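You operate a simulated robot arm through the tools that you are given. There is no shell and no other tool. Be economical: measure what you need, move in short steps, check, and stop when the job is done.

You run a simulated two-armed robot. Do the job below in one go: nothing can be reset, and whatever is moved stays where it is left.

JOB
Pick up the orange test card with one hand, pass it to the other hand and put it on the shelf of the low steel table.

It is judged by the outcome, as a careful person would: the job done as asked, and still so three seconds after it is handed in. It fails if anything else is knocked over, pushed out of place, dropped, spilled or broken.

ROBOT AND FRAMES
Two 7-joint arms with four-finger grippers on one trunk, on a base that drives. Base frame: it is fixed to the floor where the robot stands at the start and does not move with it; the origin is under the middle of the robot, x ahead of it, y to its left, z up; the surface under the hand at the start is at about z = 620. Readings come in mm, rad, newtons and seconds.
The left shoulder is at the start at [40, 181, 1130], the right one opposite. With the tool pointing down near the work surface each hand reaches from about 100 to 800 mm from the robot's upright axis, wherever it stands, measured 20 degrees to its own side. Places, roughly: shelf of the low steel table [700, -200, 200]. Payload 3.67 kg a hand.
The tool frame of a hand sits at the grasp point between the pads (the TCP): z along the fingers, y along the line on which they close. The tips reach 28 mm beyond it. Largest opening 112 mm; the body of the gripper starts 73 mm behind the TCP.
Orientation is told as [roll, pitch, yaw] about the base's x, y, z axes, in that order, counted from this pose: with the fingers straight down and closing along the base's y, the tool's x points along the base's -x, its y along +y and its z along -z.

CONTROLS
- The arms move only by the tool arm_command. It takes "left_increments", "right_increments" or both (then of equal length, played together; a hand with none holds still); each is a list of rows, each an object (a shift or turn left out is 0, a gripper value left out holds the last) with "rotation": the turn, a rotation vector about the tool's x, y, z in rad, a list of three; "xyz": the shift along the tool's x, y, z in mm, a list of three; "gripper": the opening, from 0 (shut) to 1 (fully open). In form: [{"rotation": [wx, wy, wz], "xyz": [x, y, z], "gripper": gripper}, ...]. A call has 1 to 12 rows; each row shifts and turns the commanded pose from where the row before left it, along the tool's axes as they then stand. A row lasts 0.2 s, in which the tool goes at most 50 mm and 0.15 rad; a call with a longer step from one row to the next is refused whole, and so is a gripper value outside its range. A pose out of reach is approached as far as the arm can. The call stops where the force on the tool passes 40 N (or 10 N more than at its start, if that is more) or the arm is blocked; 0.2 s more then pass. Each finger halts on what it meets, pressing with about 44 N; the grip force reading is that of the motor and also rises with nothing between the fingers. The clock runs only during rows and for 0.2 s after the last one: add rows that do not move to give the fingers time. The reply holds the time, the measured pose of the TCP, the force on the tool along the base axes, the opening and the grip force, in the units named above and with some noise, with the torque about the TCP (base axes, N m) and any sound that the robot's microphone picked up.
- Cameras (640 x 400 px; columns grow to the right, rows downward): "scene" is now at [95.8, 21.6, 1348.8]; the picture's right is [0.26, -0.97, 0.00], its down [-0.74, -0.20, -0.64] and it looks along [0.62, 0.16, -0.77] (base axes); focal length 284 px, centre (320, 200). "left" rides on the left gripper at [60, 18, -104] in its tool frame; the picture's right is [-0.29, 0.96, 0.00], its down [-0.80, -0.24, -0.55] and it looks along [-0.53, -0.16, 0.83] (tool axes); focal length 234 px, centre (320, 200). "right" rides on the right gripper at [60, -18, -104] in its tool frame; the picture's right is [0.29, 0.96, 0.00], its down [-0.80, 0.24, -0.55] and it looks along [-0.53, 0.16, 0.83] (tool axes); focal length 234 px, centre (320, 200). There is no depth. A picture from a camera that has moved, and an enlarged one, comes with that camera's place and axes in the base frame and with its lens. The place of the scene camera against the robot may be out by one fixed shift of up to 18 mm in any direction.
- get_image(camera): a new picture of that camera. It takes no simulated time.
- raise_lower(by): slides the trunk up (or, below 0, down) by that many mm; the arms and the scene camera ride with it, the base frame stays. It gives what a move gives, with no picture.
- base_move(legs): drives the robot by 1 to 6 legs, each [ahead, left, turn to the left] in mm, mm and rad, along the robot's own axes; the way and the turn of a leg run together, so that a leg with both is an arc; at most 1500 mm and 3.142 rad a leg. The arms and the cameras ride along, it lands a little off, and it stops where it bumps. It gives what a move gives.
- pan_tilt(pan, tilt): turns the head with the scene camera to pan (to the left, within 1.501 rad either way) and tilt (down, from -0.506 to 1.204), counted from straight ahead of the robot. It gives what a move gives.
- enlarge(camera, box): a new picture of the part [left, top, right, bottom] of that camera's present view, enlarged. It takes no simulated time.
- hand_in(): hands the job in; it is judged then, once.

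Work in short steps. Places have to be worked out from the pictures, the camera data and where the tool is seen: move nearer, look again, correct. Check each grasp and each placing, and mend what went wrong. You have 120 turns and 108 pictures in all, those below and enlarged ones among them. Open the grippers and draw the arms clear of the work before you hand the job in, unless the task says otherwise; then end with one line.

The tools are called after ">>>" as a command line: name --argument value ..., lists and objects as JSON in quotes. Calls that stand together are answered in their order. arm_command: Moves the arms, as the interface text tells. Its arguments: {"type":"object","properties":{"left_increments":{"type":"array"},"right_increments":{"type":"array"}},"required":[]} The other tools are called the same way: raise_lower (by) slides the trunk up or down; base_move (legs) drives the base; pan_tilt (pan, tilt) turns the head that bears the scene camera; get_image (camera) takes a picture; enlarge (camera, box) takes an enlarged picture of a part of a camera's view; hand_in () hands the job in.

At the start:

```text
t: 0.0
left_eef_pos: [508.9, 482.1, 902.9]
left_ee_rot: [0.001, 0.0, 0.0]
left_ft_force: [0.2, -0.9, -0.5]
left_ft_torque: [-0.02, -0.01, 0.03]
left_finger_gap: 111.9
left_gripper_force: 0.1
right_eef_pos: [577.9, -86.1, 874.2]
right_ee_rot: [-0.002, 0.002, 0.0]
right_ft_force: [-0.5, -0.6, -0.1]
right_ft_torque: [-0.02, -0.02, 0.0]
right_finger_gap: 112.0
right_gripper_force: 0.0
trunk travel left (down, up): [-250.0, 264.0]
robot x, y, heading: [1.7, -2.2, 0.001]
head pan, tilt: [0.258, 0.873]
```

scene: 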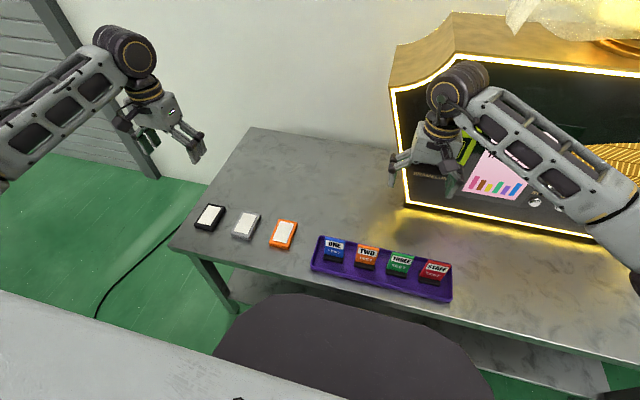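
right: 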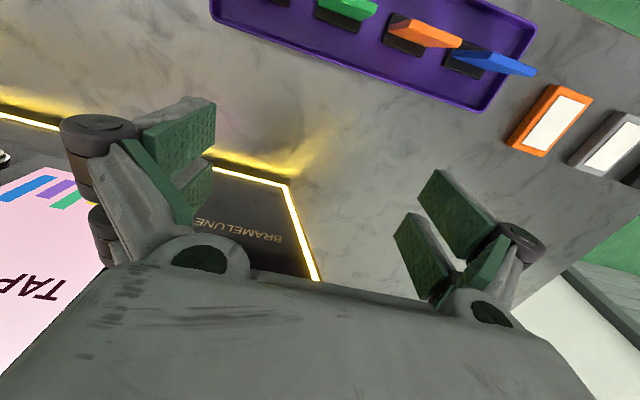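
left: 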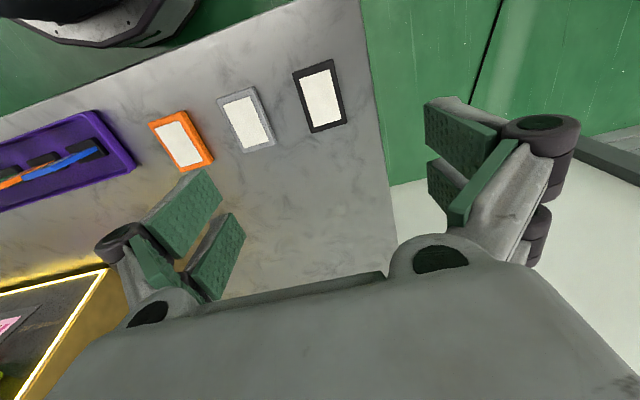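

I'll look closer at the cards and the rack to tell which is the orange test card.

>>> enlarge --camera "scene" --box '[180, 190, 340, 290]'

>>> enlarge --camera "scene" --box '[300, 220, 470, 310]'

>>> enlarge --camera "left" --box '[130, 50, 370, 200]'

```text
4.00 times, centred on (260, 240) of scene
camera zoom: at [95.8, 21.6, 1348.8], right [0.26, -0.97, 0.0], down [-0.74, -0.2, -0.64], along [0.62, 0.16, -0.77], focal length 1134 px, centre (560, 40)
```

zoom: 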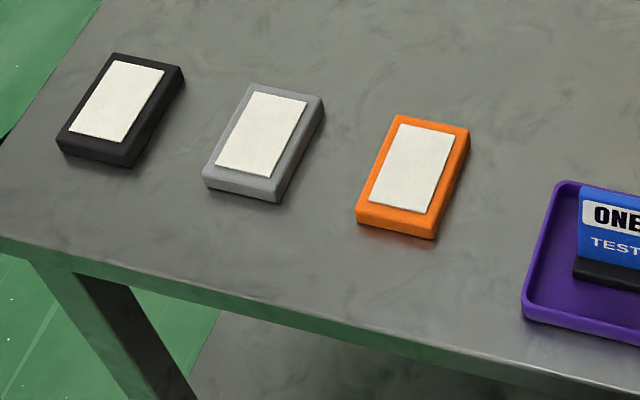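

```text
3.76 times, centred on (385, 265) of scene
camera zoom: at [95.8, 21.6, 1348.8], right [0.26, -0.97, 0.0], down [-0.74, -0.2, -0.64], along [0.62, 0.16, -0.77], focal length 1068 px, centre (75, -45)
```

zoom: 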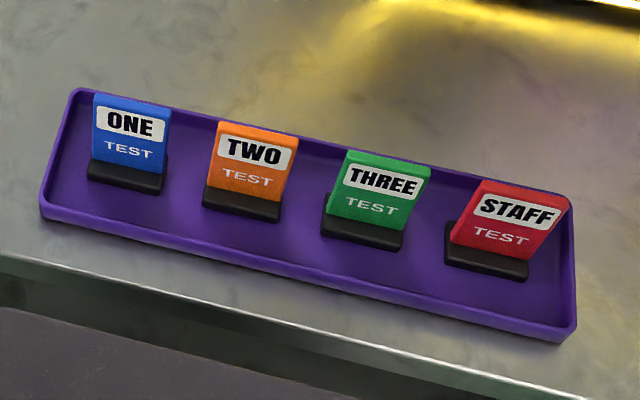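

```text
2.67 times, centred on (250, 125) of left
camera zoom: at [449.5, 500.0, 1005.7], right [0.29, 0.96, 0.0], down [0.8, -0.24, 0.55], along [0.53, -0.16, -0.83], focal length 624 px, centre (507, 400)
```

zoom: 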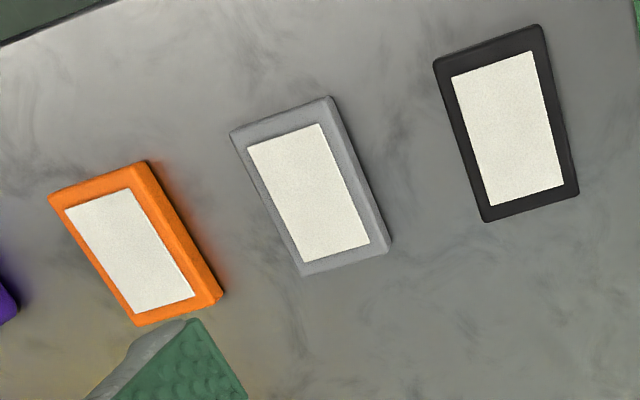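

The cards in the purple tray are the "TEST" cards, so the orange one is "TWO" (at about [476, -4]); the flat orange block is something else. I'll look around at the shelf and at what stands in front of it.

>>> pan_tilt --pan 0.0 --tilt 1.2

>>> get_image --camera "scene"

>>> pan_tilt --pan -0.7 --tilt 0.9

>>> get_image --camera "scene"

>>> pan_tilt --pan 0.9 --tilt 0.9

>>> get_image --camera "scene"

```text
t: 0.8
left_eef_pos: [509.3, 482.8, 901.4]
left_ee_rot: [-0.001, -0.001, 0.0]
left_ft_force: [0.3, 1.0, 0.4]
left_ft_torque: [0.03, -0.03, 0.01]
left_finger_gap: 112.1
left_gripper_force: 0.1
right_eef_pos: [577.8, -85.5, 874.2]
right_ee_rot: [0.0, 0.0, -0.001]
right_ft_force: [0.2, -0.1, 0.7]
right_ft_torque: [0.01, -0.01, 0.0]
right_finger_gap: 112.0
right_gripper_force: 0.0
trunk travel left (down, up): [-250.0, 264.0]
robot x, y, heading: [-1.0, -7.0, 0.001]
head pan, tilt: [0.0, 1.201]
```

```text
101 pictures are left
camera scene: at [77.4, 2.0, 1326.9], right [0.0, -1.0, 0.0], down [-0.93, 0.0, -0.36], along [0.36, 0.0, -0.93], focal length 284 px, centre (320, 200)
```

scene: 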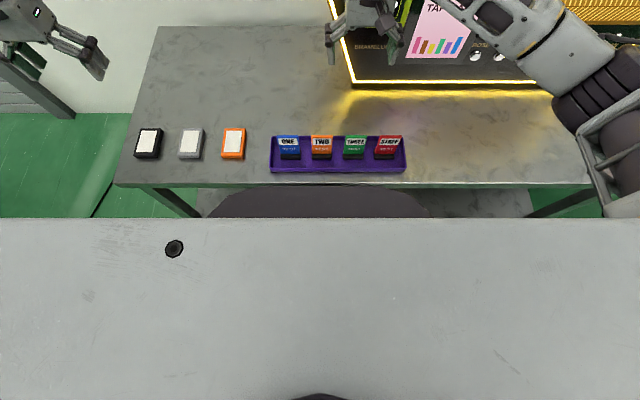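

```text
t: 1.9
left_eef_pos: [510.3, 483.5, 901.9]
left_ee_rot: [0.0, 0.0, 0.0]
left_ft_force: [0.7, -0.9, 1.1]
left_ft_torque: [-0.02, -0.03, -0.02]
left_finger_gap: 112.2
left_gripper_force: 0.0
right_eef_pos: [578.6, -85.7, 874.6]
right_ee_rot: [-0.001, -0.001, -0.001]
right_ft_force: [-0.2, -0.8, 0.3]
right_ft_torque: [-0.01, 0.0, 0.03]
right_finger_gap: 111.9
right_gripper_force: 0.0
trunk travel left (down, up): [-250.0, 264.0]
robot x, y, heading: [-0.5, -1.2, 0.001]
head pan, tilt: [-0.7, 0.901]
```

```text
100 pictures are left
camera scene: at [79.2, -46.6, 1346.7], right [-0.64, -0.77, 0.0], down [-0.6, 0.5, -0.62], along [0.47, -0.4, -0.78], focal length 284 px, centre (320, 200)
```

scene: 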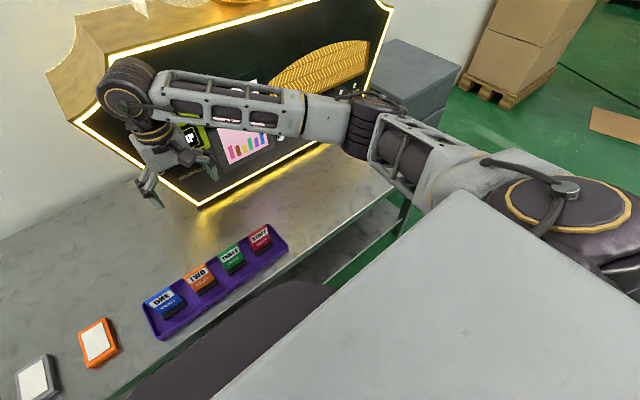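

```text
t: 3.6
left_eef_pos: [510.1, 482.7, 901.2]
left_ee_rot: [-0.001, 0.001, 0.001]
left_ft_force: [-0.5, 0.6, 0.1]
left_ft_torque: [-0.02, 0.0, 0.01]
left_finger_gap: 112.1
left_gripper_force: 0.0
right_eef_pos: [577.9, -85.3, 873.5]
right_ee_rot: [0.001, 0.0, 0.0]
right_ft_force: [-0.1, -0.4, 0.2]
right_ft_torque: [-0.01, -0.01, 0.0]
right_finger_gap: 112.0
right_gripper_force: 0.0
trunk travel left (down, up): [-250.0, 264.0]
robot x, y, heading: [-1.4, 1.7, 0.002]
head pan, tilt: [0.901, 0.901]
```

```text
99 pictures are left
camera scene: at [68.3, 61.1, 1346.7], right [0.78, -0.62, 0.0], down [-0.49, -0.61, -0.62], along [0.39, 0.49, -0.78], focal length 284 px, centre (320, 200)
```

scene: 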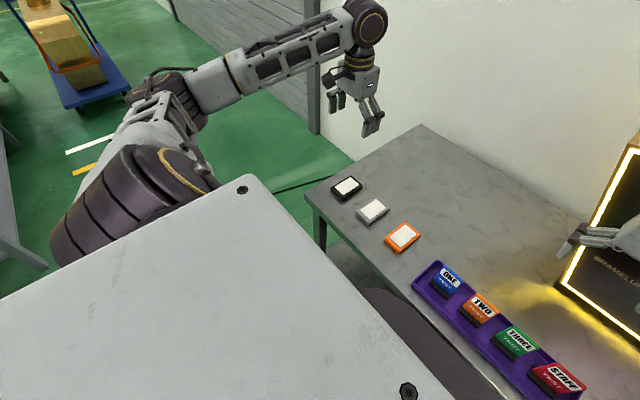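

The white plate and dark disc ride with the robot or lie close to it; I'll check that later by backing off. Now a closer look at the tray from the right hand camera and the scene camera.

>>> enlarge --camera "right" --box '[300, 0, 560, 130]'

>>> pan_tilt --pan 0.0 --tilt 1.0

>>> enlarge --camera "scene" --box '[250, 160, 430, 270]'

```text
2.46 times, centred on (430, 65) of right
camera zoom: at [517.7, -104.5, 977.6], right [-0.29, 0.96, 0.0], down [0.8, 0.24, 0.55], along [0.53, 0.16, -0.83], focal length 576 px, centre (49, 532)
```

zoom: 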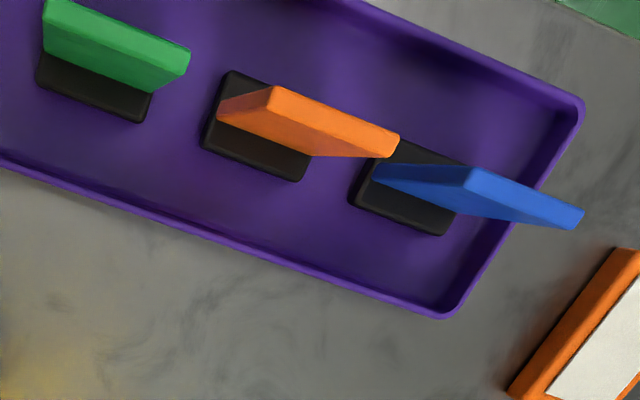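

```text
t: 4.8
left_eef_pos: [510.0, 482.6, 901.2]
left_ee_rot: [0.0, -0.001, 0.0]
left_ft_force: [-0.8, 0.5, 0.3]
left_ft_torque: [0.0, 0.01, 0.02]
left_finger_gap: 112.0
left_gripper_force: 0.0
right_eef_pos: [578.8, -85.6, 873.8]
right_ee_rot: [0.001, 0.001, 0.001]
right_ft_force: [-0.1, 1.0, -0.6]
right_ft_torque: [0.02, 0.02, 0.01]
right_finger_gap: 112.1
right_gripper_force: 0.1
trunk travel left (down, up): [-250.0, 264.0]
robot x, y, heading: [1.0, -0.2, 0.002]
head pan, tilt: [0.0, 1.0]
```

```text
3.56 times, centred on (340, 215) of scene
camera zoom: at [91.0, 2.0, 1339.5], right [0.0, -1.0, 0.0], down [-0.84, 0.0, -0.54], along [0.54, 0.0, -0.84], focal length 1008 px, centre (249, 147)
```

zoom: 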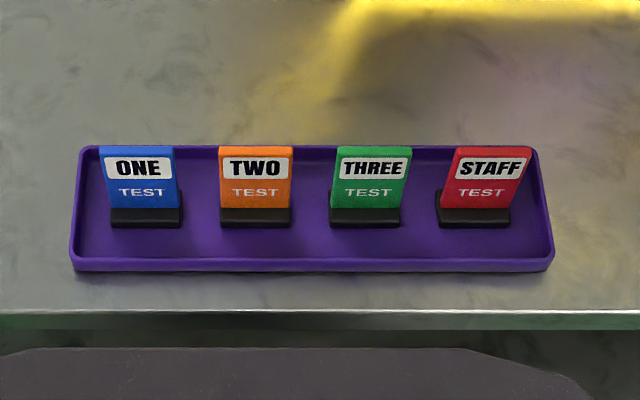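

Cards stand in black feet. I move the right hand aside and bring the left hand over the near side of the tray for a closer look.

>>> arm_command --right_increments '[{"xyz": [11, -30, 0]}, {"xyz": [11, -30, 0]}, {"xyz": [11, -30, 0]}, {"xyz": [11, -30, 0]}, {"xyz": [11, -30, 0]}, {"xyz": [11, -30, 0]}, {"xyz": [11, -30, 0]}, {"xyz": [11, -30, 0]}, {"xyz": [11, -30, 0]}]' --left_increments '[{"xyz": [7.7, -46.9, 4.6]}, {"xyz": [7.7, -46.9, 4.6]}, {"xyz": [7.7, -46.9, 4.6]}, {"xyz": [7.7, -46.9, 4.6]}, {"xyz": [7.7, -46.9, 4.6]}, {"xyz": [7.7, -46.9, 4.6]}, {"xyz": [7.7, -46.9, 4.6]}, {"xyz": [7.7, -46.9, 4.6]}, {"xyz": [7.7, -46.9, 4.6]}]'

>>> get_image --camera "left"

>>> get_image --camera "scene"

```text
t: 6.8
left_eef_pos: [439.8, 59.2, 862.9]
left_ee_rot: [0.003, 0.0, 0.003]
left_ft_force: [-0.1, -0.8, 0.3]
left_ft_torque: [0.03, -0.02, -0.03]
left_finger_gap: 112.0
left_gripper_force: 0.0
right_eef_pos: [478.1, -357.7, 874.3]
right_ee_rot: [0.003, 0.0, 0.003]
right_ft_force: [-0.3, 0.7, 0.6]
right_ft_torque: [0.04, -0.02, 0.02]
right_finger_gap: 111.9
right_gripper_force: 0.2
trunk travel left (down, up): [-250.0, 264.0]
robot x, y, heading: [-0.0, 0.6, 0.0]
head pan, tilt: [0.0, 1.0]
```

```text
96 pictures are left
camera left: at [379.6, 76.0, 966.5], right [0.29, 0.96, 0.0], down [0.8, -0.24, 0.55], along [0.53, -0.16, -0.83], focal length 234 px, centre (320, 200)
```

left: 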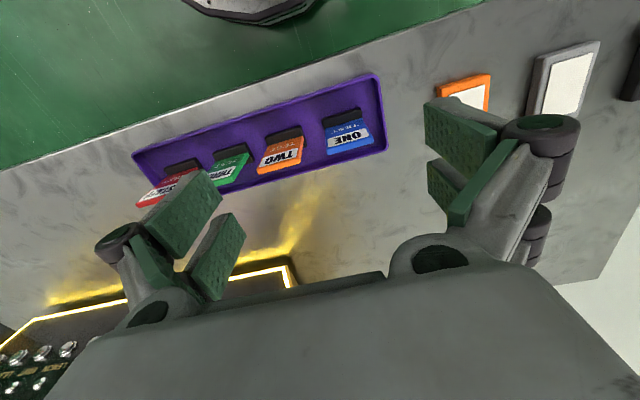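

```text
95 pictures are left
camera scene: at [90.3, -0.4, 1339.5], right [0.0, -1.0, 0.0], down [-0.84, 0.0, -0.54], along [0.54, 0.0, -0.84], focal length 284 px, centre (320, 200)
```

scene: 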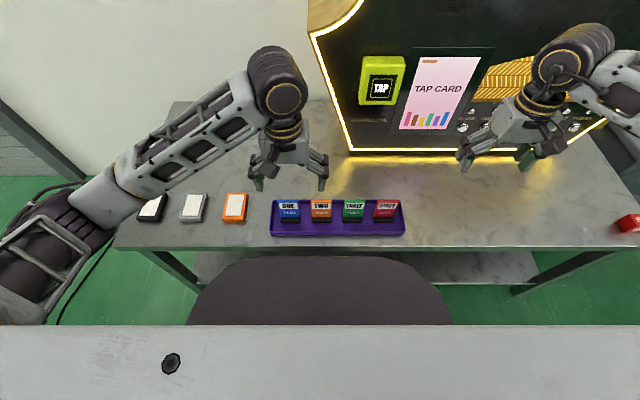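

Now zoom on the card from the left-hand camera.

>>> enlarge --camera "left" --box '[200, 80, 400, 205]'

```text
3.20 times, centred on (300, 142) of left
camera zoom: at [379.6, 76.0, 966.5], right [0.29, 0.96, 0.0], down [0.8, -0.24, 0.55], along [0.53, -0.16, -0.83], focal length 749 px, centre (384, 384)
```

zoom: 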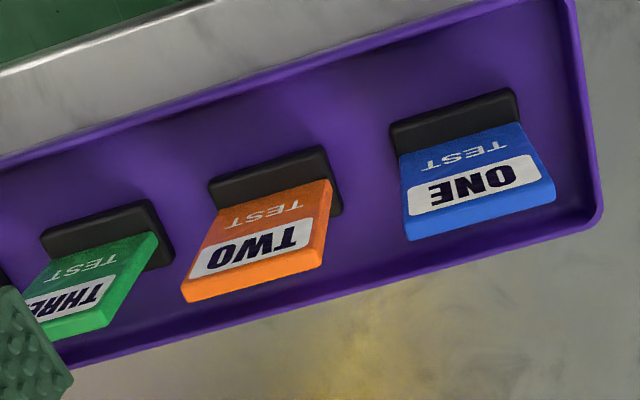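

The orange card stands near vertical, top at about [480, -3, 722], face normal along x. I turn the left hand by 90° so it closes along x.

>>> arm_command --left_increments '[{"rotation": [0, 0, 0.1428]}, {"rotation": [0, 0, 0.1428]}, {"rotation": [0, 0, 0.1428]}, {"rotation": [0, 0, 0.1428]}, {"rotation": [0, 0, 0.1428]}, {"rotation": [0, 0, 0.1428]}, {"rotation": [0, 0, 0.1428]}, {"rotation": [0, 0, 0.1428]}, {"rotation": [0, 0, 0.1428]}, {"rotation": [0, 0, 0.1428]}, {"rotation": [0, 0, 0.1428]}]'

>>> get_image --camera "left"

```text
t: 9.2
left_eef_pos: [440.4, 59.4, 860.5]
left_ee_rot: [0.0, 0.0, -1.573]
left_ft_force: [-0.5, 0.3, -0.5]
left_ft_torque: [-0.03, 0.01, -0.01]
left_finger_gap: 112.1
left_gripper_force: 0.0
right_eef_pos: [477.7, -356.8, 875.0]
right_ee_rot: [0.0, 0.002, 0.0]
right_ft_force: [-1.2, 0.5, 0.0]
right_ft_torque: [0.02, -0.03, 0.0]
right_finger_gap: 111.9
right_gripper_force: 0.0
trunk travel left (down, up): [-250.0, 264.0]
robot x, y, heading: [-0.6, -0.3, -0.001]
head pan, tilt: [0.0, 1.0]
```

```text
93 pictures are left
camera left: at [458.2, 119.8, 964.7], right [0.96, -0.29, 0.0], down [-0.24, -0.8, 0.55], along [-0.16, -0.53, -0.83], focal length 234 px, centre (320, 200)
```

left: 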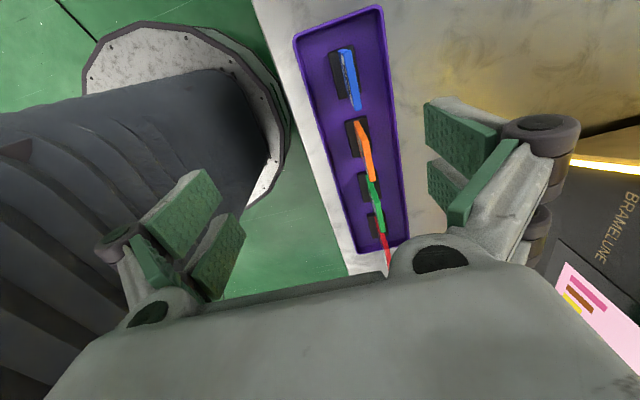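

The view is good. I move above the card at z≈790.

>>> arm_command --left_increments '[{"xyz": [-21, 13.3, 23]}, {"xyz": [-21, 13.3, 23]}, {"xyz": [-21, 13.3, 23]}, {}]'

>>> get_image --camera "left"

>>> get_image --camera "scene"

```text
t: 10.2
left_eef_pos: [480.0, -3.4, 793.2]
left_ee_rot: [0.001, -0.002, -1.57]
left_ft_force: [-0.6, 1.0, 0.0]
left_ft_torque: [0.01, -0.02, 0.04]
left_finger_gap: 112.0
left_gripper_force: 0.0
right_eef_pos: [477.4, -357.4, 875.2]
right_ee_rot: [0.0, 0.001, 0.0]
right_ft_force: [-0.6, 0.0, -0.2]
right_ft_torque: [0.0, -0.02, -0.04]
right_finger_gap: 111.9
right_gripper_force: 0.1
trunk travel left (down, up): [-250.0, 264.0]
robot x, y, heading: [-3.4, 0.5, -0.005]
head pan, tilt: [0.0, 1.0]
```

```text
92 pictures are left
camera left: at [497.5, 56.9, 897.5], right [0.96, -0.29, 0.0], down [-0.24, -0.8, 0.55], along [-0.16, -0.53, -0.83], focal length 234 px, centre (320, 200)
```

left: 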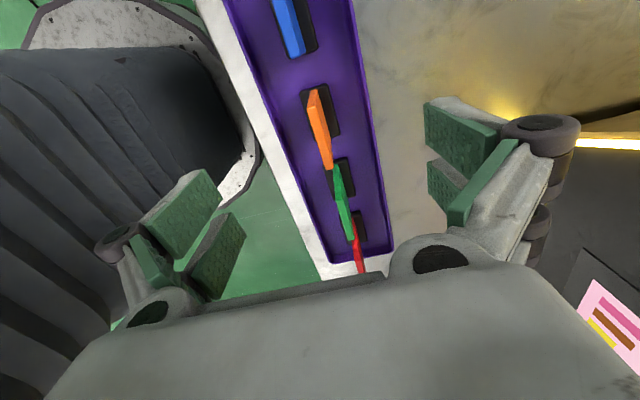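

```text
91 pictures are left
camera scene: at [90.6, 2.3, 1339.5], right [0.0, -1.0, 0.0], down [-0.84, 0.0, -0.54], along [0.54, 0.0, -0.84], focal length 284 px, centre (320, 200)
```

scene: 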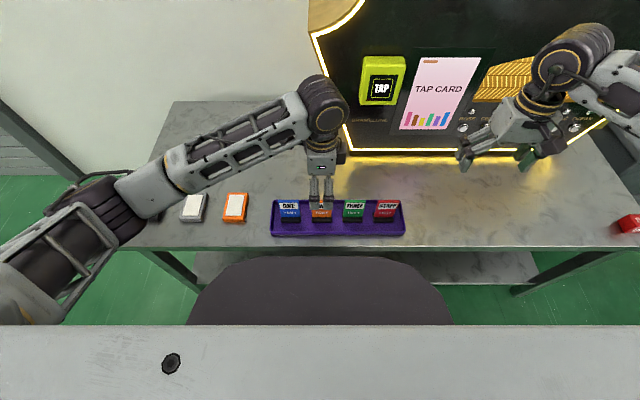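

Zoom to refine card's top position relative to the gripper.

>>> enlarge --camera "left" --box '[240, 70, 400, 170]'

>>> enlarge --camera "scene" --box '[270, 140, 390, 240]'

```text
4.00 times, centred on (320, 120) of left
camera zoom: at [497.5, 56.9, 897.5], right [0.96, -0.29, 0.0], down [-0.24, -0.8, 0.55], along [-0.16, -0.53, -0.83], focal length 937 px, centre (320, 520)
```

zoom: 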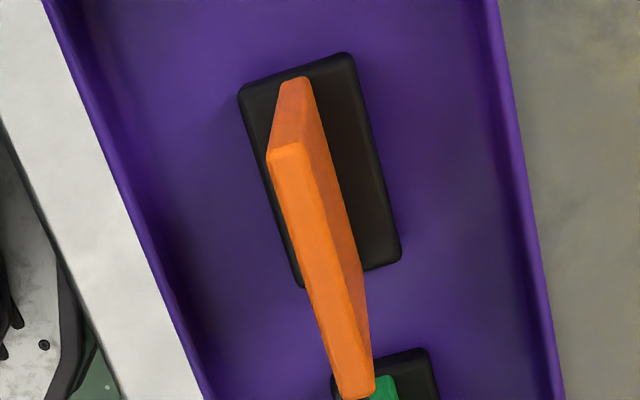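

```text
4.00 times, centred on (330, 190) of scene
camera zoom: at [90.6, 2.3, 1339.5], right [0.0, -1.0, 0.0], down [-0.84, 0.0, -0.54], along [0.54, 0.0, -0.84], focal length 1134 px, centre (280, 240)
```

zoom: 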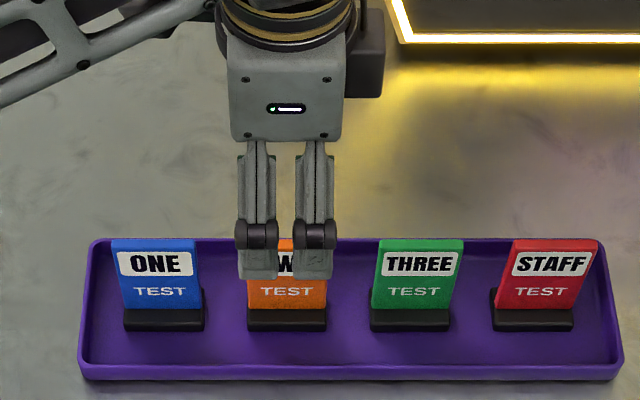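

Card top: x≈480.6, y from +22 to −27, z≈722, foot top ≈640. I descend to TCP z≈713.

>>> arm_command --left_increments '[{"xyz": [0.3, 0.3, 20]}, {"xyz": [0.3, 0.3, 20]}, {"xyz": [0.3, 0, 20]}, {"xyz": [0.3, 0, 20]}, {}]'

>>> get_image --camera "left"

>>> enlarge --camera "scene" --box '[270, 140, 390, 240]'

```text
t: 11.4
left_eef_pos: [479.5, -1.5, 711.8]
left_ee_rot: [-0.002, -0.001, -1.571]
left_ft_force: [0.5, 0.1, 0.7]
left_ft_torque: [-0.02, -0.03, 0.01]
left_finger_gap: 112.0
left_gripper_force: 0.0
right_eef_pos: [477.3, -356.4, 875.7]
right_ee_rot: [0.001, 0.0, -0.001]
right_ft_force: [-0.7, -0.2, 0.1]
right_ft_torque: [0.01, 0.02, 0.02]
right_finger_gap: 111.9
right_gripper_force: 0.1
trunk travel left (down, up): [-250.0, 264.0]
robot x, y, heading: [1.5, 0.5, -0.004]
head pan, tilt: [0.0, 1.0]
```

```text
88 pictures are left
camera left: at [499.4, 57.5, 816.0], right [0.96, -0.29, 0.0], down [-0.24, -0.8, 0.55], along [-0.16, -0.53, -0.83], focal length 234 px, centre (320, 200)
```

left: 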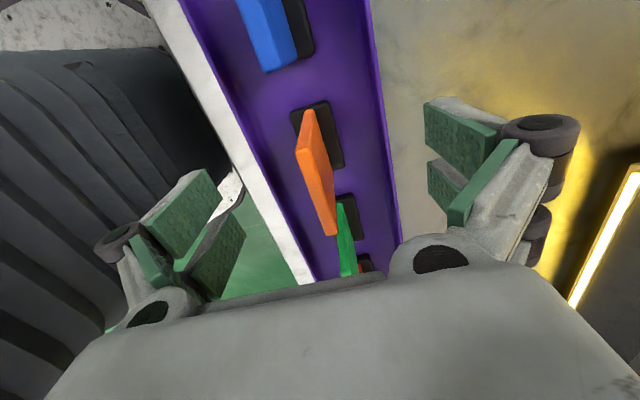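

```text
4.00 times, centred on (330, 190) of scene
camera zoom: at [91.0, 1.6, 1339.5], right [0.0, -1.0, 0.0], down [-0.84, 0.0, -0.54], along [0.54, 0.0, -0.84], focal length 1134 px, centre (280, 240)
```

zoom: 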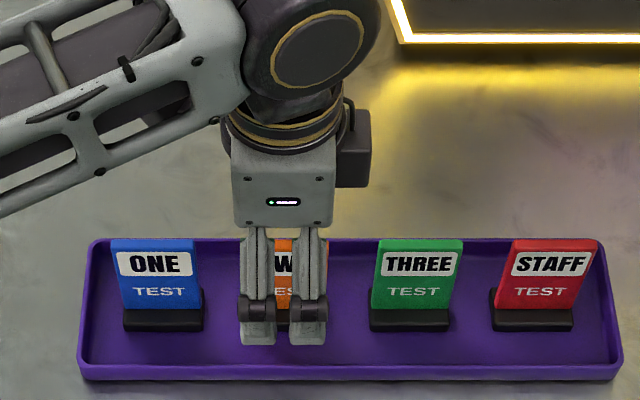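

Aligned; fingers straddle the card clear of its neighbours. Close.

>>> arm_command --left_increments '[{"gripper": 0.3}, {"gripper": 0.3}, {"gripper": 0}, {"gripper": 0}, {"gripper": 0}]'

>>> get_image --camera "left"

```text
t: 12.6
left_eef_pos: [481.4, -1.2, 711.6]
left_ee_rot: [0.0, 0.0, -1.569]
left_ft_force: [-0.5, -0.1, -0.2]
left_ft_torque: [0.0, 0.01, 0.01]
left_finger_gap: 7.2
left_gripper_force: 44.0
right_eef_pos: [478.5, -357.0, 875.0]
right_ee_rot: [-0.002, 0.0, 0.001]
right_ft_force: [0.3, 0.2, 0.8]
right_ft_torque: [0.02, -0.02, 0.02]
right_finger_gap: 112.0
right_gripper_force: 0.2
trunk travel left (down, up): [-250.0, 264.0]
robot x, y, heading: [-0.8, -2.2, -0.003]
head pan, tilt: [0.0, 1.0]
```

```text
86 pictures are left
camera left: at [499.4, 57.5, 816.1], right [0.96, -0.29, 0.0], down [-0.24, -0.8, 0.55], along [-0.16, -0.53, -0.83], focal length 234 px, centre (320, 200)
```

left: 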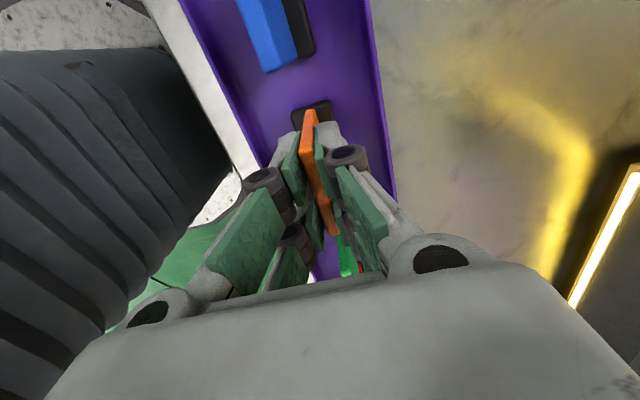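

Gripped at 7.2 mm. I lift straight up, slowly at first, and watch whether the foot comes along.

>>> arm_command --left_increments '[{"xyz": [0, 0, -10]}, {"xyz": [0, 0, -15]}, {"xyz": [0, 0, -15]}, {}]'

>>> enlarge --camera "scene" --box '[260, 130, 420, 240]'

>>> enlarge --camera "left" --box '[220, 60, 420, 280]'

```text
t: 13.6
left_eef_pos: [481.3, -2.7, 750.7]
left_ee_rot: [0.001, 0.0, -1.57]
left_ft_force: [0.5, -0.3, 0.4]
left_ft_torque: [-0.03, 0.0, 0.0]
left_finger_gap: 7.2
left_gripper_force: 43.9
right_eef_pos: [478.0, -357.2, 875.3]
right_ee_rot: [0.0, 0.002, 0.0]
right_ft_force: [0.5, 0.2, -0.3]
right_ft_torque: [0.0, -0.01, -0.02]
right_finger_gap: 111.9
right_gripper_force: 0.1
trunk travel left (down, up): [-250.0, 264.0]
robot x, y, heading: [0.0, 2.1, 0.001]
head pan, tilt: [0.0, 1.0]
```

```text
3.64 times, centred on (340, 185) of scene
camera zoom: at [91.1, 1.7, 1339.5], right [0.0, -1.0, 0.0], down [-0.84, 0.0, -0.54], along [0.54, 0.0, -0.84], focal length 1031 px, centre (247, 254)
```

zoom: 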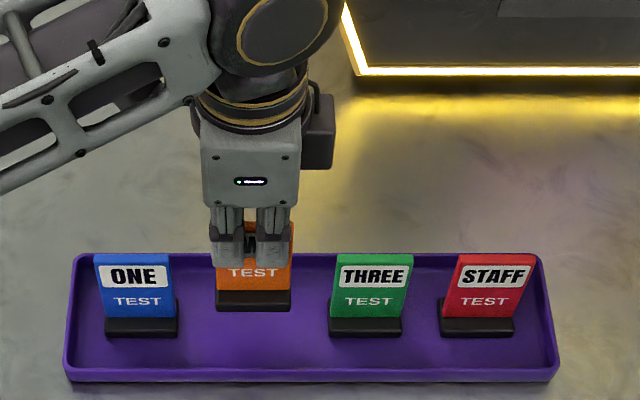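

```text
1.82 times, centred on (320, 170) of left
camera zoom: at [498.9, 57.5, 855.2], right [0.96, -0.29, 0.0], down [-0.24, -0.8, 0.55], along [-0.16, -0.53, -0.83], focal length 426 px, centre (320, 254)
```

zoom: 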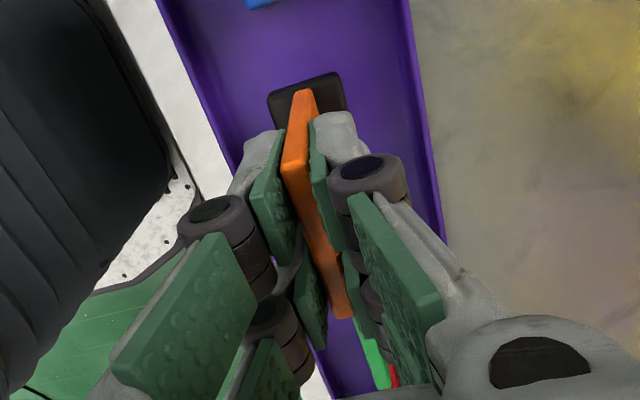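

The black foot belongs to the card (it comes along), so the card can stand upright on the shelf. For the pass, I need free area on the right half of the card, so I set it back in its place and regrip it about 20 mm further left.

>>> arm_command --left_increments '[{"xyz": [0, 0, 15]}, {"xyz": [0, 0, 15]}, {"xyz": [0, 0, 9.5]}, {}, {"gripper": 0.5}, {"gripper": 0.5}, {"xyz": [10, 0, -3]}, {"xyz": [10, 0, -2]}, {}]'

>>> enlarge --camera "scene" --box '[260, 130, 420, 240]'

>>> enlarge --camera "left" --box '[160, 20, 480, 280]'

```text
t: 15.6
left_eef_pos: [480.6, 18.4, 715.7]
left_ee_rot: [0.0, 0.0, -1.572]
left_ft_force: [0.9, -0.3, 0.1]
left_ft_torque: [0.01, -0.03, 0.01]
left_finger_gap: 56.2
left_gripper_force: 0.1
right_eef_pos: [478.5, -358.0, 876.6]
right_ee_rot: [-0.002, 0.001, 0.001]
right_ft_force: [-0.6, -0.7, 0.1]
right_ft_torque: [0.03, 0.02, -0.02]
right_finger_gap: 112.3
right_gripper_force: 0.1
trunk travel left (down, up): [-250.0, 264.0]
robot x, y, heading: [0.3, 1.0, 0.001]
head pan, tilt: [0.0, 1.0]
```

```text
3.64 times, centred on (340, 185) of scene
camera zoom: at [91.0, 1.5, 1339.5], right [0.0, -1.0, 0.0], down [-0.84, 0.0, -0.54], along [0.54, 0.0, -0.84], focal length 1031 px, centre (247, 254)
```

zoom: 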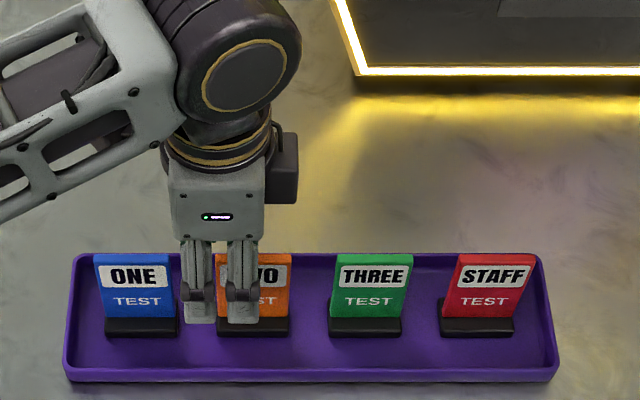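

```text
1.54 times, centred on (320, 150) of left
camera zoom: at [498.5, 77.2, 820.4], right [0.96, -0.29, 0.0], down [-0.24, -0.8, 0.55], along [-0.16, -0.53, -0.83], focal length 360 px, centre (320, 277)
```

zoom: 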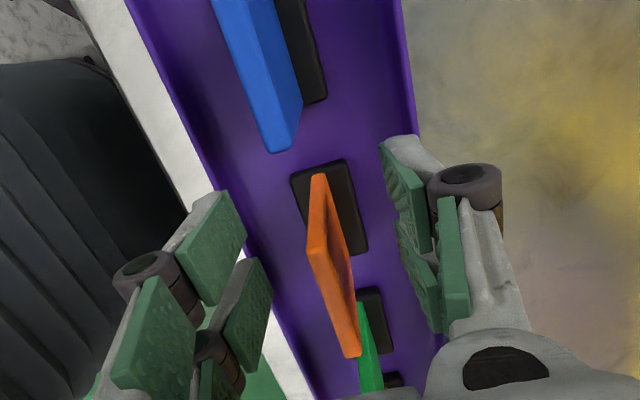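

Card stands back in place; left prong covers its left half and stays clear of "ONE". Shift 3 mm more and close.

>>> arm_command --left_increments '[{"xyz": [3, 0, 0]}, {"gripper": 0.25}, {"gripper": 0}, {"gripper": 0}, {"gripper": 0}, {"xyz": [0, 0, -10]}, {"xyz": [0, 0, -15]}, {"xyz": [0, 0, -15]}, {}]'

>>> enlarge --camera "scene" --box '[260, 130, 420, 240]'

>>> enlarge --camera "left" --box '[160, 20, 480, 280]'

```text
t: 17.6
left_eef_pos: [480.9, 20.2, 755.2]
left_ee_rot: [0.0, -0.001, -1.571]
left_ft_force: [-0.3, 0.4, -1.3]
left_ft_torque: [0.01, 0.03, 0.0]
left_finger_gap: 7.1
left_gripper_force: 43.9
right_eef_pos: [477.1, -356.5, 875.8]
right_ee_rot: [0.001, -0.001, -0.001]
right_ft_force: [0.1, -0.5, 0.1]
right_ft_torque: [0.01, 0.02, -0.03]
right_finger_gap: 111.8
right_gripper_force: 0.0
trunk travel left (down, up): [-250.0, 264.0]
robot x, y, heading: [-1.9, -1.4, -0.0]
head pan, tilt: [0.0, 1.0]
```

```text
3.64 times, centred on (340, 185) of scene
camera zoom: at [91.1, 1.7, 1339.5], right [0.0, -1.0, 0.0], down [-0.84, 0.0, -0.54], along [0.54, 0.0, -0.84], focal length 1031 px, centre (247, 254)
```

zoom: 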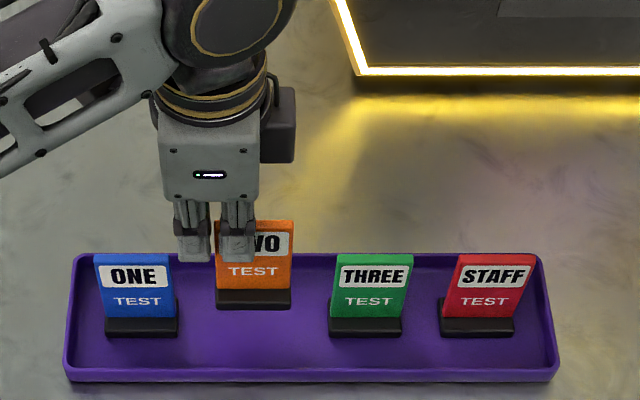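

```text
1.54 times, centred on (320, 150) of left
camera zoom: at [499.4, 80.5, 860.8], right [0.96, -0.29, 0.0], down [-0.24, -0.8, 0.55], along [-0.16, -0.53, -0.83], focal length 360 px, centre (320, 277)
```

zoom: 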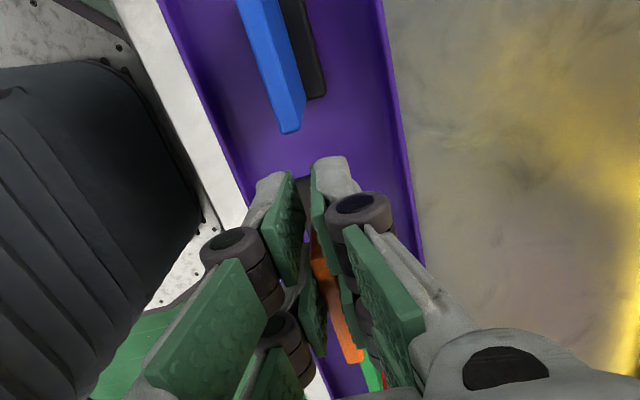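

The card is held by its left half; right ~24 mm is free. I raise the left hand to z≈900, and turn the right hand to point toward +y with closing along x.

>>> arm_command --left_increments '[{"xyz": [0, 0, -18]}, {"xyz": [0, 0, -18]}, {"xyz": [0, 0, -18]}, {"xyz": [0, 0, -18]}, {"xyz": [0, 0, -18]}, {"xyz": [0, 0, -18]}, {"xyz": [0, 0, -18]}, {"xyz": [0, 0, -18]}]' --right_increments '[{"rotation": [-0.0806, -0.0806, -0.0806]}, {"rotation": [-0.0806, -0.0806, -0.0806]}, {"rotation": [-0.0806, -0.0806, -0.0806]}, {"rotation": [-0.0806, -0.0806, -0.0806]}, {"rotation": [-0.0806, -0.0806, -0.0806]}, {"rotation": [-0.0806, -0.0806, -0.0806]}, {"rotation": [-0.0806, -0.0806, -0.0806]}, {"rotation": [-0.0806, -0.0806, -0.0806]}]'

>>> arm_command --right_increments '[{"rotation": [-0.0806, -0.0806, -0.0806]}, {"rotation": [-0.0806, -0.0806, -0.0806]}, {"rotation": [-0.0806, -0.0806, -0.0806]}, {"rotation": [-0.0806, -0.0806, -0.0806]}, {"rotation": [-0.0806, -0.0806, -0.0806]}, {"rotation": [-0.0806, -0.0806, -0.0806]}, {"rotation": [-0.0806, -0.0806, -0.0806]}, {}]'

>>> get_image --camera "scene"

>>> get_image --camera "right"

```text
t: 19.4
left_eef_pos: [479.7, 20.6, 900.8]
left_ee_rot: [0.0, 0.001, -1.57]
left_ft_force: [0.1, -0.1, -0.1]
left_ft_torque: [-0.01, -0.01, -0.02]
left_finger_gap: 6.6
left_gripper_force: 44.0
right_eef_pos: [476.7, -350.6, 876.6]
right_ee_rot: [0.281, -0.391, 0.284]
right_ft_force: [0.4, 0.3, 0.2]
right_ft_torque: [0.0, -0.02, 0.02]
right_finger_gap: 111.9
right_gripper_force: 0.1
right hand out of reach, approached as far as the arm can: row 5, 6, 7, 8
trunk travel left (down, up): [-250.0, 264.0]
robot x, y, heading: [-4.2, 3.0, -0.0]
head pan, tilt: [0.0, 1.0]
```

```text
t: 21.2
left_eef_pos: [480.4, 22.0, 900.8]
left_ee_rot: [0.001, 0.0, -1.571]
left_ft_force: [0.2, 0.6, -0.9]
left_ft_torque: [0.03, 0.01, -0.04]
left_finger_gap: 6.8
left_gripper_force: 44.0
right_eef_pos: [474.1, -334.6, 878.8]
right_ee_rot: [0.294, -0.432, 0.297]
right_ft_force: [-0.5, 0.4, -0.3]
right_ft_torque: [0.01, -0.01, 0.01]
right_finger_gap: 112.3
right_gripper_force: 0.0
right hand out of reach, approached as far as the arm can: row 1, 2, 3, 4, 5, 6, 7
trunk travel left (down, up): [-250.0, 264.0]
robot x, y, heading: [1.2, -0.1, -0.004]
head pan, tilt: [0.0, 1.0]
```

```text
79 pictures are left
camera scene: at [91.0, 1.8, 1339.5], right [0.0, -1.0, 0.0], down [-0.84, 0.0, -0.54], along [0.54, 0.0, -0.84], focal length 284 px, centre (320, 200)
```

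scene: 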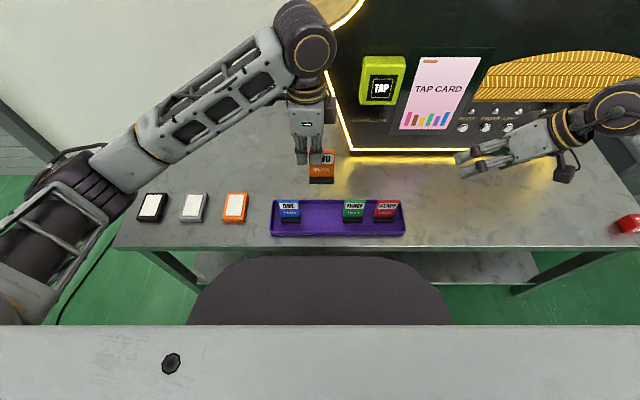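

```text
78 pictures are left
camera right: at [396.6, -408.4, 938.4], right [-0.63, 0.77, 0.13], down [0.43, 0.2, 0.88], along [0.65, 0.61, -0.46], focal length 234 px, centre (320, 200)
```

right: 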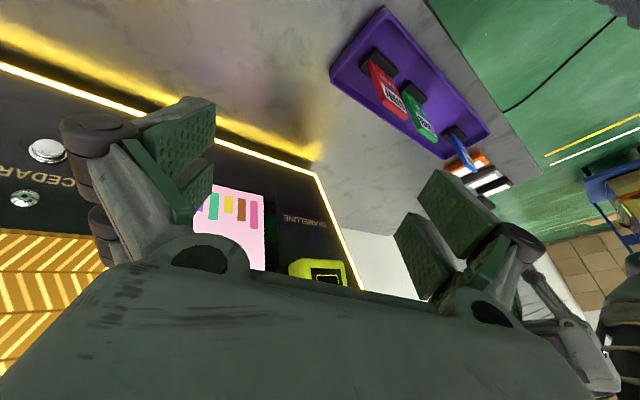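

The right hand cannot reach that orientation there (stopped at about 0.6 rad). I turn it back and see how the commanded pose behaves.

>>> arm_command --right_increments '[{"rotation": [0.08, 0.08, 0.08]}, {"rotation": [0.08, 0.08, 0.08]}, {"rotation": [0.08, 0.08, 0.08]}, {"rotation": [0.08, 0.08, 0.08]}, {}]'

```text
t: 22.4
left_eef_pos: [480.7, 21.6, 899.5]
left_ee_rot: [0.001, -0.001, -1.571]
left_ft_force: [-0.5, 0.0, -0.6]
left_ft_torque: [0.01, -0.01, -0.01]
left_finger_gap: 6.8
left_gripper_force: 43.6
right_eef_pos: [472.9, -335.6, 879.3]
right_ee_rot: [0.035, -0.063, 0.026]
right_ft_force: [-0.6, 0.5, 0.5]
right_ft_torque: [0.04, -0.01, 0.03]
right_finger_gap: 112.1
right_gripper_force: 0.1
trunk travel left (down, up): [-250.0, 264.0]
robot x, y, heading: [0.7, 3.3, 0.001]
head pan, tilt: [0.0, 1.0]
```

The command follows the measured pose, good. I yaw the right hand by +90° first (mirror of the left), then tilt.

>>> arm_command --right_increments '[{"rotation": [0, 0, -0.1428]}, {"rotation": [0, 0, -0.1428]}, {"rotation": [0, 0, -0.1428]}, {"rotation": [0, 0, -0.1428]}, {"rotation": [0, 0, -0.1428]}, {"rotation": [0, 0, -0.1428]}, {"rotation": [0, 0, -0.1428]}, {"rotation": [0, 0, -0.1428]}, {"rotation": [0, 0, -0.1428]}, {"rotation": [0, 0, -0.1428]}, {"rotation": [0, 0, -0.1428]}, {}]'

>>> arm_command --right_increments '[{"rotation": [0, -0.14, 0]}, {"rotation": [0, -0.14, 0]}, {"rotation": [0, -0.14, 0]}, {"rotation": [0, -0.14, 0]}, {"rotation": [0, -0.14, 0]}, {"rotation": [0, -0.14, 0]}]'

```text
t: 25.0
left_eef_pos: [480.8, 22.0, 900.0]
left_ee_rot: [-0.001, 0.001, -1.571]
left_ft_force: [0.8, -0.6, -0.7]
left_ft_torque: [0.02, 0.03, -0.01]
left_finger_gap: 6.7
left_gripper_force: 43.5
right_eef_pos: [369.6, -217.3, 883.3]
right_ee_rot: [-0.048, -0.061, 1.082]
right_ft_force: [0.3, 1.3, 0.3]
right_ft_torque: [-0.01, 0.05, -0.01]
right_finger_gap: 112.0
right_gripper_force: 0.1
right hand out of reach, approached as far as the arm can: row 5, 6, 7, 8, 9, 10, 11
trunk travel left (down, up): [-250.0, 264.0]
robot x, y, heading: [2.0, 1.3, -0.003]
head pan, tilt: [0.0, 1.0]
```

```text
t: 26.4
left_eef_pos: [480.2, 21.3, 900.4]
left_ee_rot: [0.001, 0.0, -1.57]
left_ft_force: [-0.7, -0.5, -0.6]
left_ft_torque: [0.01, -0.01, 0.01]
left_finger_gap: 7.0
left_gripper_force: 43.7
right_eef_pos: [392.0, -125.0, 846.9]
right_ee_rot: [-0.078, -0.895, 1.185]
right_ft_force: [-0.6, 0.1, -0.4]
right_ft_torque: [-0.04, 0.0, -0.04]
right_finger_gap: 111.8
right_gripper_force: 0.1
right hand out of reach, approached as far as the arm can: row 1, 2, 3, 4, 5, 6
trunk travel left (down, up): [-250.0, 264.0]
robot x, y, heading: [-0.7, -1.5, 0.003]
head pan, tilt: [0.0, 1.0]
```

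Positive yaw is limited for the right wrist. I undo this and try negative yaw (camera ends on top), moving away from the card first.

>>> arm_command --right_increments '[{"rotation": [0, 0.14, 0], "xyz": [0, 0, -20]}, {"rotation": [0, 0.14, 0], "xyz": [0, 0, -20]}, {"rotation": [0, 0.14, 0]}, {"rotation": [0, 0.14, 0]}, {"rotation": [0, 0.14, 0]}, {"rotation": [0, 0.14, 0]}, {"rotation": [0, 0, 0.145]}, {"rotation": [0, 0, 0.145]}, {"rotation": [0, 0, 0.145]}, {"rotation": [0, 0, 0.145]}, {"rotation": [0, 0, 0.145]}, {"rotation": [0, 0, 0.145]}]'

>>> get_image --camera "scene"

```text
t: 29.0
left_eef_pos: [480.3, 22.0, 900.1]
left_ee_rot: [0.0, -0.002, -1.571]
left_ft_force: [0.2, 0.0, -0.7]
left_ft_torque: [0.02, 0.01, -0.01]
left_finger_gap: 7.1
left_gripper_force: 44.0
right_eef_pos: [389.2, -138.5, 866.2]
right_ee_rot: [0.013, -0.071, 0.257]
right_ft_force: [-0.4, 0.8, 0.1]
right_ft_torque: [0.01, -0.02, 0.02]
right_finger_gap: 111.9
right_gripper_force: 0.2
right hand out of reach, approached as far as the arm can: row 1, 2
trunk travel left (down, up): [-250.0, 264.0]
robot x, y, heading: [-0.6, 1.4, 0.001]
head pan, tilt: [0.0, 1.0]
```

```text
77 pictures are left
camera scene: at [91.0, 1.5, 1339.5], right [0.0, -1.0, 0.0], down [-0.84, 0.0, -0.54], along [0.54, 0.0, -0.84], focal length 284 px, centre (320, 200)
```

scene: 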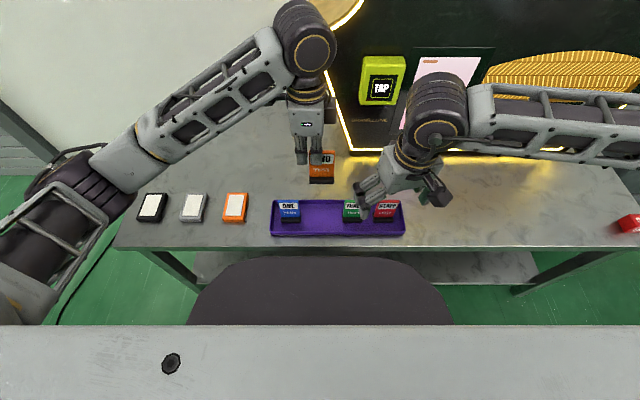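

Move the right hand back out and yaw it negative.

>>> arm_command --right_increments '[{"xyz": [-8, -41, -2]}, {"xyz": [-8, -41, -2]}, {"xyz": [-8, -41, -2]}, {"xyz": [-8, -41, -2]}, {"xyz": [-8, -41, -2]}, {"rotation": [0, 0, 0.145]}, {"rotation": [0, 0, 0.145]}, {"rotation": [0, 0, 0.145]}, {"rotation": [0, 0, 0.145]}, {"rotation": [0, 0, 0.145]}, {"rotation": [0, 0, 0.145]}, {"rotation": [0, 0, 0.145]}]'

>>> arm_command --right_increments '[{"rotation": [0, 0, 0.135]}, {"rotation": [0, 0, 0.135]}, {"rotation": [0, 0, 0.135]}, {"rotation": [0, 0, 0.135]}, {"rotation": [0, 0, 0.135]}, {"rotation": [0, 0, 0.135]}]'

```text
t: 31.6
left_eef_pos: [480.2, 21.5, 901.0]
left_ee_rot: [0.0, 0.0, -1.571]
left_ft_force: [-0.8, 0.0, -0.8]
left_ft_torque: [0.0, 0.04, 0.02]
left_finger_gap: 6.9
left_gripper_force: 43.9
right_eef_pos: [478.8, -326.9, 876.6]
right_ee_rot: [0.067, -0.026, -0.759]
right_ft_force: [-0.9, -0.1, -0.5]
right_ft_torque: [-0.02, -0.02, -0.02]
right_finger_gap: 112.0
right_gripper_force: 0.0
trunk travel left (down, up): [-250.0, 264.0]
robot x, y, heading: [-0.4, 1.9, -0.0]
head pan, tilt: [0.0, 1.0]
```

```text
t: 33.0
left_eef_pos: [479.3, 22.7, 899.8]
left_ee_rot: [0.0, 0.001, -1.57]
left_ft_force: [0.8, 0.0, -0.4]
left_ft_torque: [-0.02, 0.01, 0.01]
left_finger_gap: 6.9
left_gripper_force: 44.1
right_eef_pos: [479.5, -326.9, 875.9]
right_ee_rot: [0.065, 0.029, -1.569]
right_ft_force: [0.2, -0.4, 0.2]
right_ft_torque: [0.02, -0.03, 0.01]
right_finger_gap: 112.1
right_gripper_force: 0.1
trunk travel left (down, up): [-250.0, 264.0]
robot x, y, heading: [-3.3, -1.6, 0.0]
head pan, tilt: [0.0, 1.0]
```

That works. Now tilt so that the fingers point toward +y.

>>> arm_command --right_increments '[{"rotation": [0, 0.145, 0]}, {"rotation": [0, 0.145, 0]}, {"rotation": [0, 0.145, 0]}, {"rotation": [0, 0.145, 0]}, {"rotation": [0, 0.145, 0]}, {"rotation": [0, 0.145, 0]}, {"rotation": [0, 0.145, 0]}, {"rotation": [0, 0.145, 0]}, {"rotation": [0, 0.145, 0]}, {"rotation": [0, 0.145, 0]}]'

>>> get_image --camera "scene"

```text
t: 35.2
left_eef_pos: [481.3, 20.9, 900.6]
left_ee_rot: [-0.001, 0.002, -1.57]
left_ft_force: [0.1, -0.7, -0.7]
left_ft_torque: [-0.03, -0.03, -0.03]
left_finger_gap: 6.8
left_gripper_force: 44.3
right_eef_pos: [480.7, -327.8, 875.2]
right_ee_rot: [0.648, 1.46, -0.923]
right_ft_force: [0.1, 0.2, 0.1]
right_ft_torque: [-0.04, 0.03, -0.01]
right_finger_gap: 111.8
right_gripper_force: 0.1
trunk travel left (down, up): [-250.0, 264.0]
robot x, y, heading: [-1.7, -0.5, -0.002]
head pan, tilt: [0.0, 1.0]
```

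```text
76 pictures are left
camera scene: at [91.4, 1.3, 1339.5], right [0.0, -1.0, 0.0], down [-0.84, 0.0, -0.54], along [0.54, 0.0, -0.84], focal length 284 px, centre (320, 200)
```

scene: 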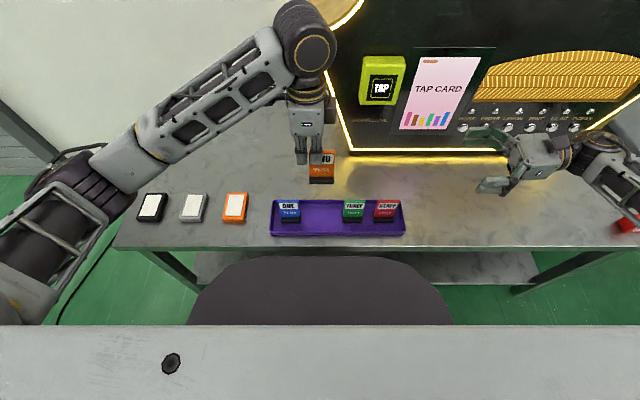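

Right hand now points along +y (5° down). I level the closing axis and approach to about 60 mm short of the card edge.

>>> arm_command --right_increments '[{"rotation": [0, 0, 0.067]}, {"xyz": [2.5, 0, 38]}, {"xyz": [2.5, 0, 38]}, {"xyz": [2.5, 0, 38]}, {"xyz": [2.5, 0, 38]}, {"xyz": [2.5, 0, 38]}, {"xyz": [2.5, 0, 38]}, {}]'

>>> get_image --camera "scene"

>>> get_image --camera "right"

```text
t: 37.0
left_eef_pos: [481.0, 23.2, 900.0]
left_ee_rot: [0.001, 0.0, -1.571]
left_ft_force: [0.4, -0.8, -0.6]
left_ft_torque: [0.03, 0.02, -0.01]
left_finger_gap: 6.9
left_gripper_force: 43.8
right_eef_pos: [478.7, -98.6, 869.8]
right_ee_rot: [-0.013, 1.48, -1.584]
right_ft_force: [-0.1, -1.1, 0.0]
right_ft_torque: [0.0, 0.01, 0.0]
right_finger_gap: 111.8
right_gripper_force: 0.1
trunk travel left (down, up): [-250.0, 264.0]
robot x, y, heading: [-1.8, 0.2, -0.002]
head pan, tilt: [0.0, 1.0]
```

```text
75 pictures are left
camera scene: at [90.9, 1.1, 1339.5], right [0.0, -1.0, 0.0], down [-0.84, 0.0, -0.54], along [0.54, 0.0, -0.84], focal length 284 px, centre (320, 200)
```

scene: 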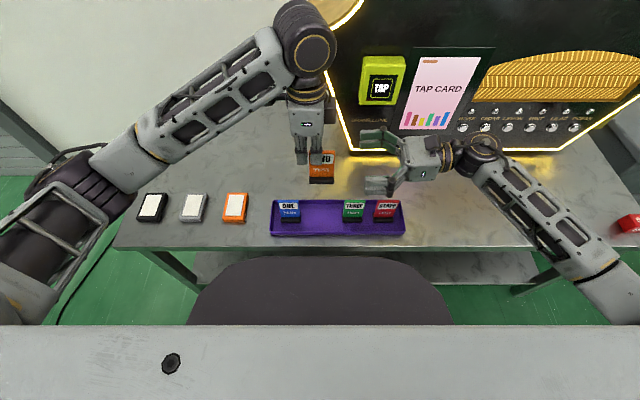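

```text
74 pictures are left
camera right: at [460.5, -197.4, 938.0], right [0.96, 0.02, 0.29], down [0.24, -0.62, -0.74], along [0.16, 0.78, -0.6], focal length 234 px, centre (320, 200)
```

right: 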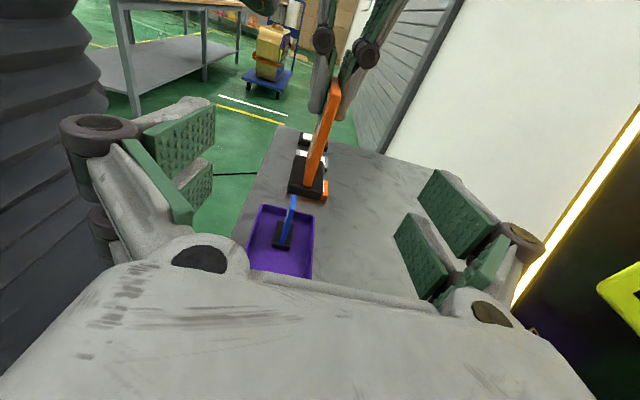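

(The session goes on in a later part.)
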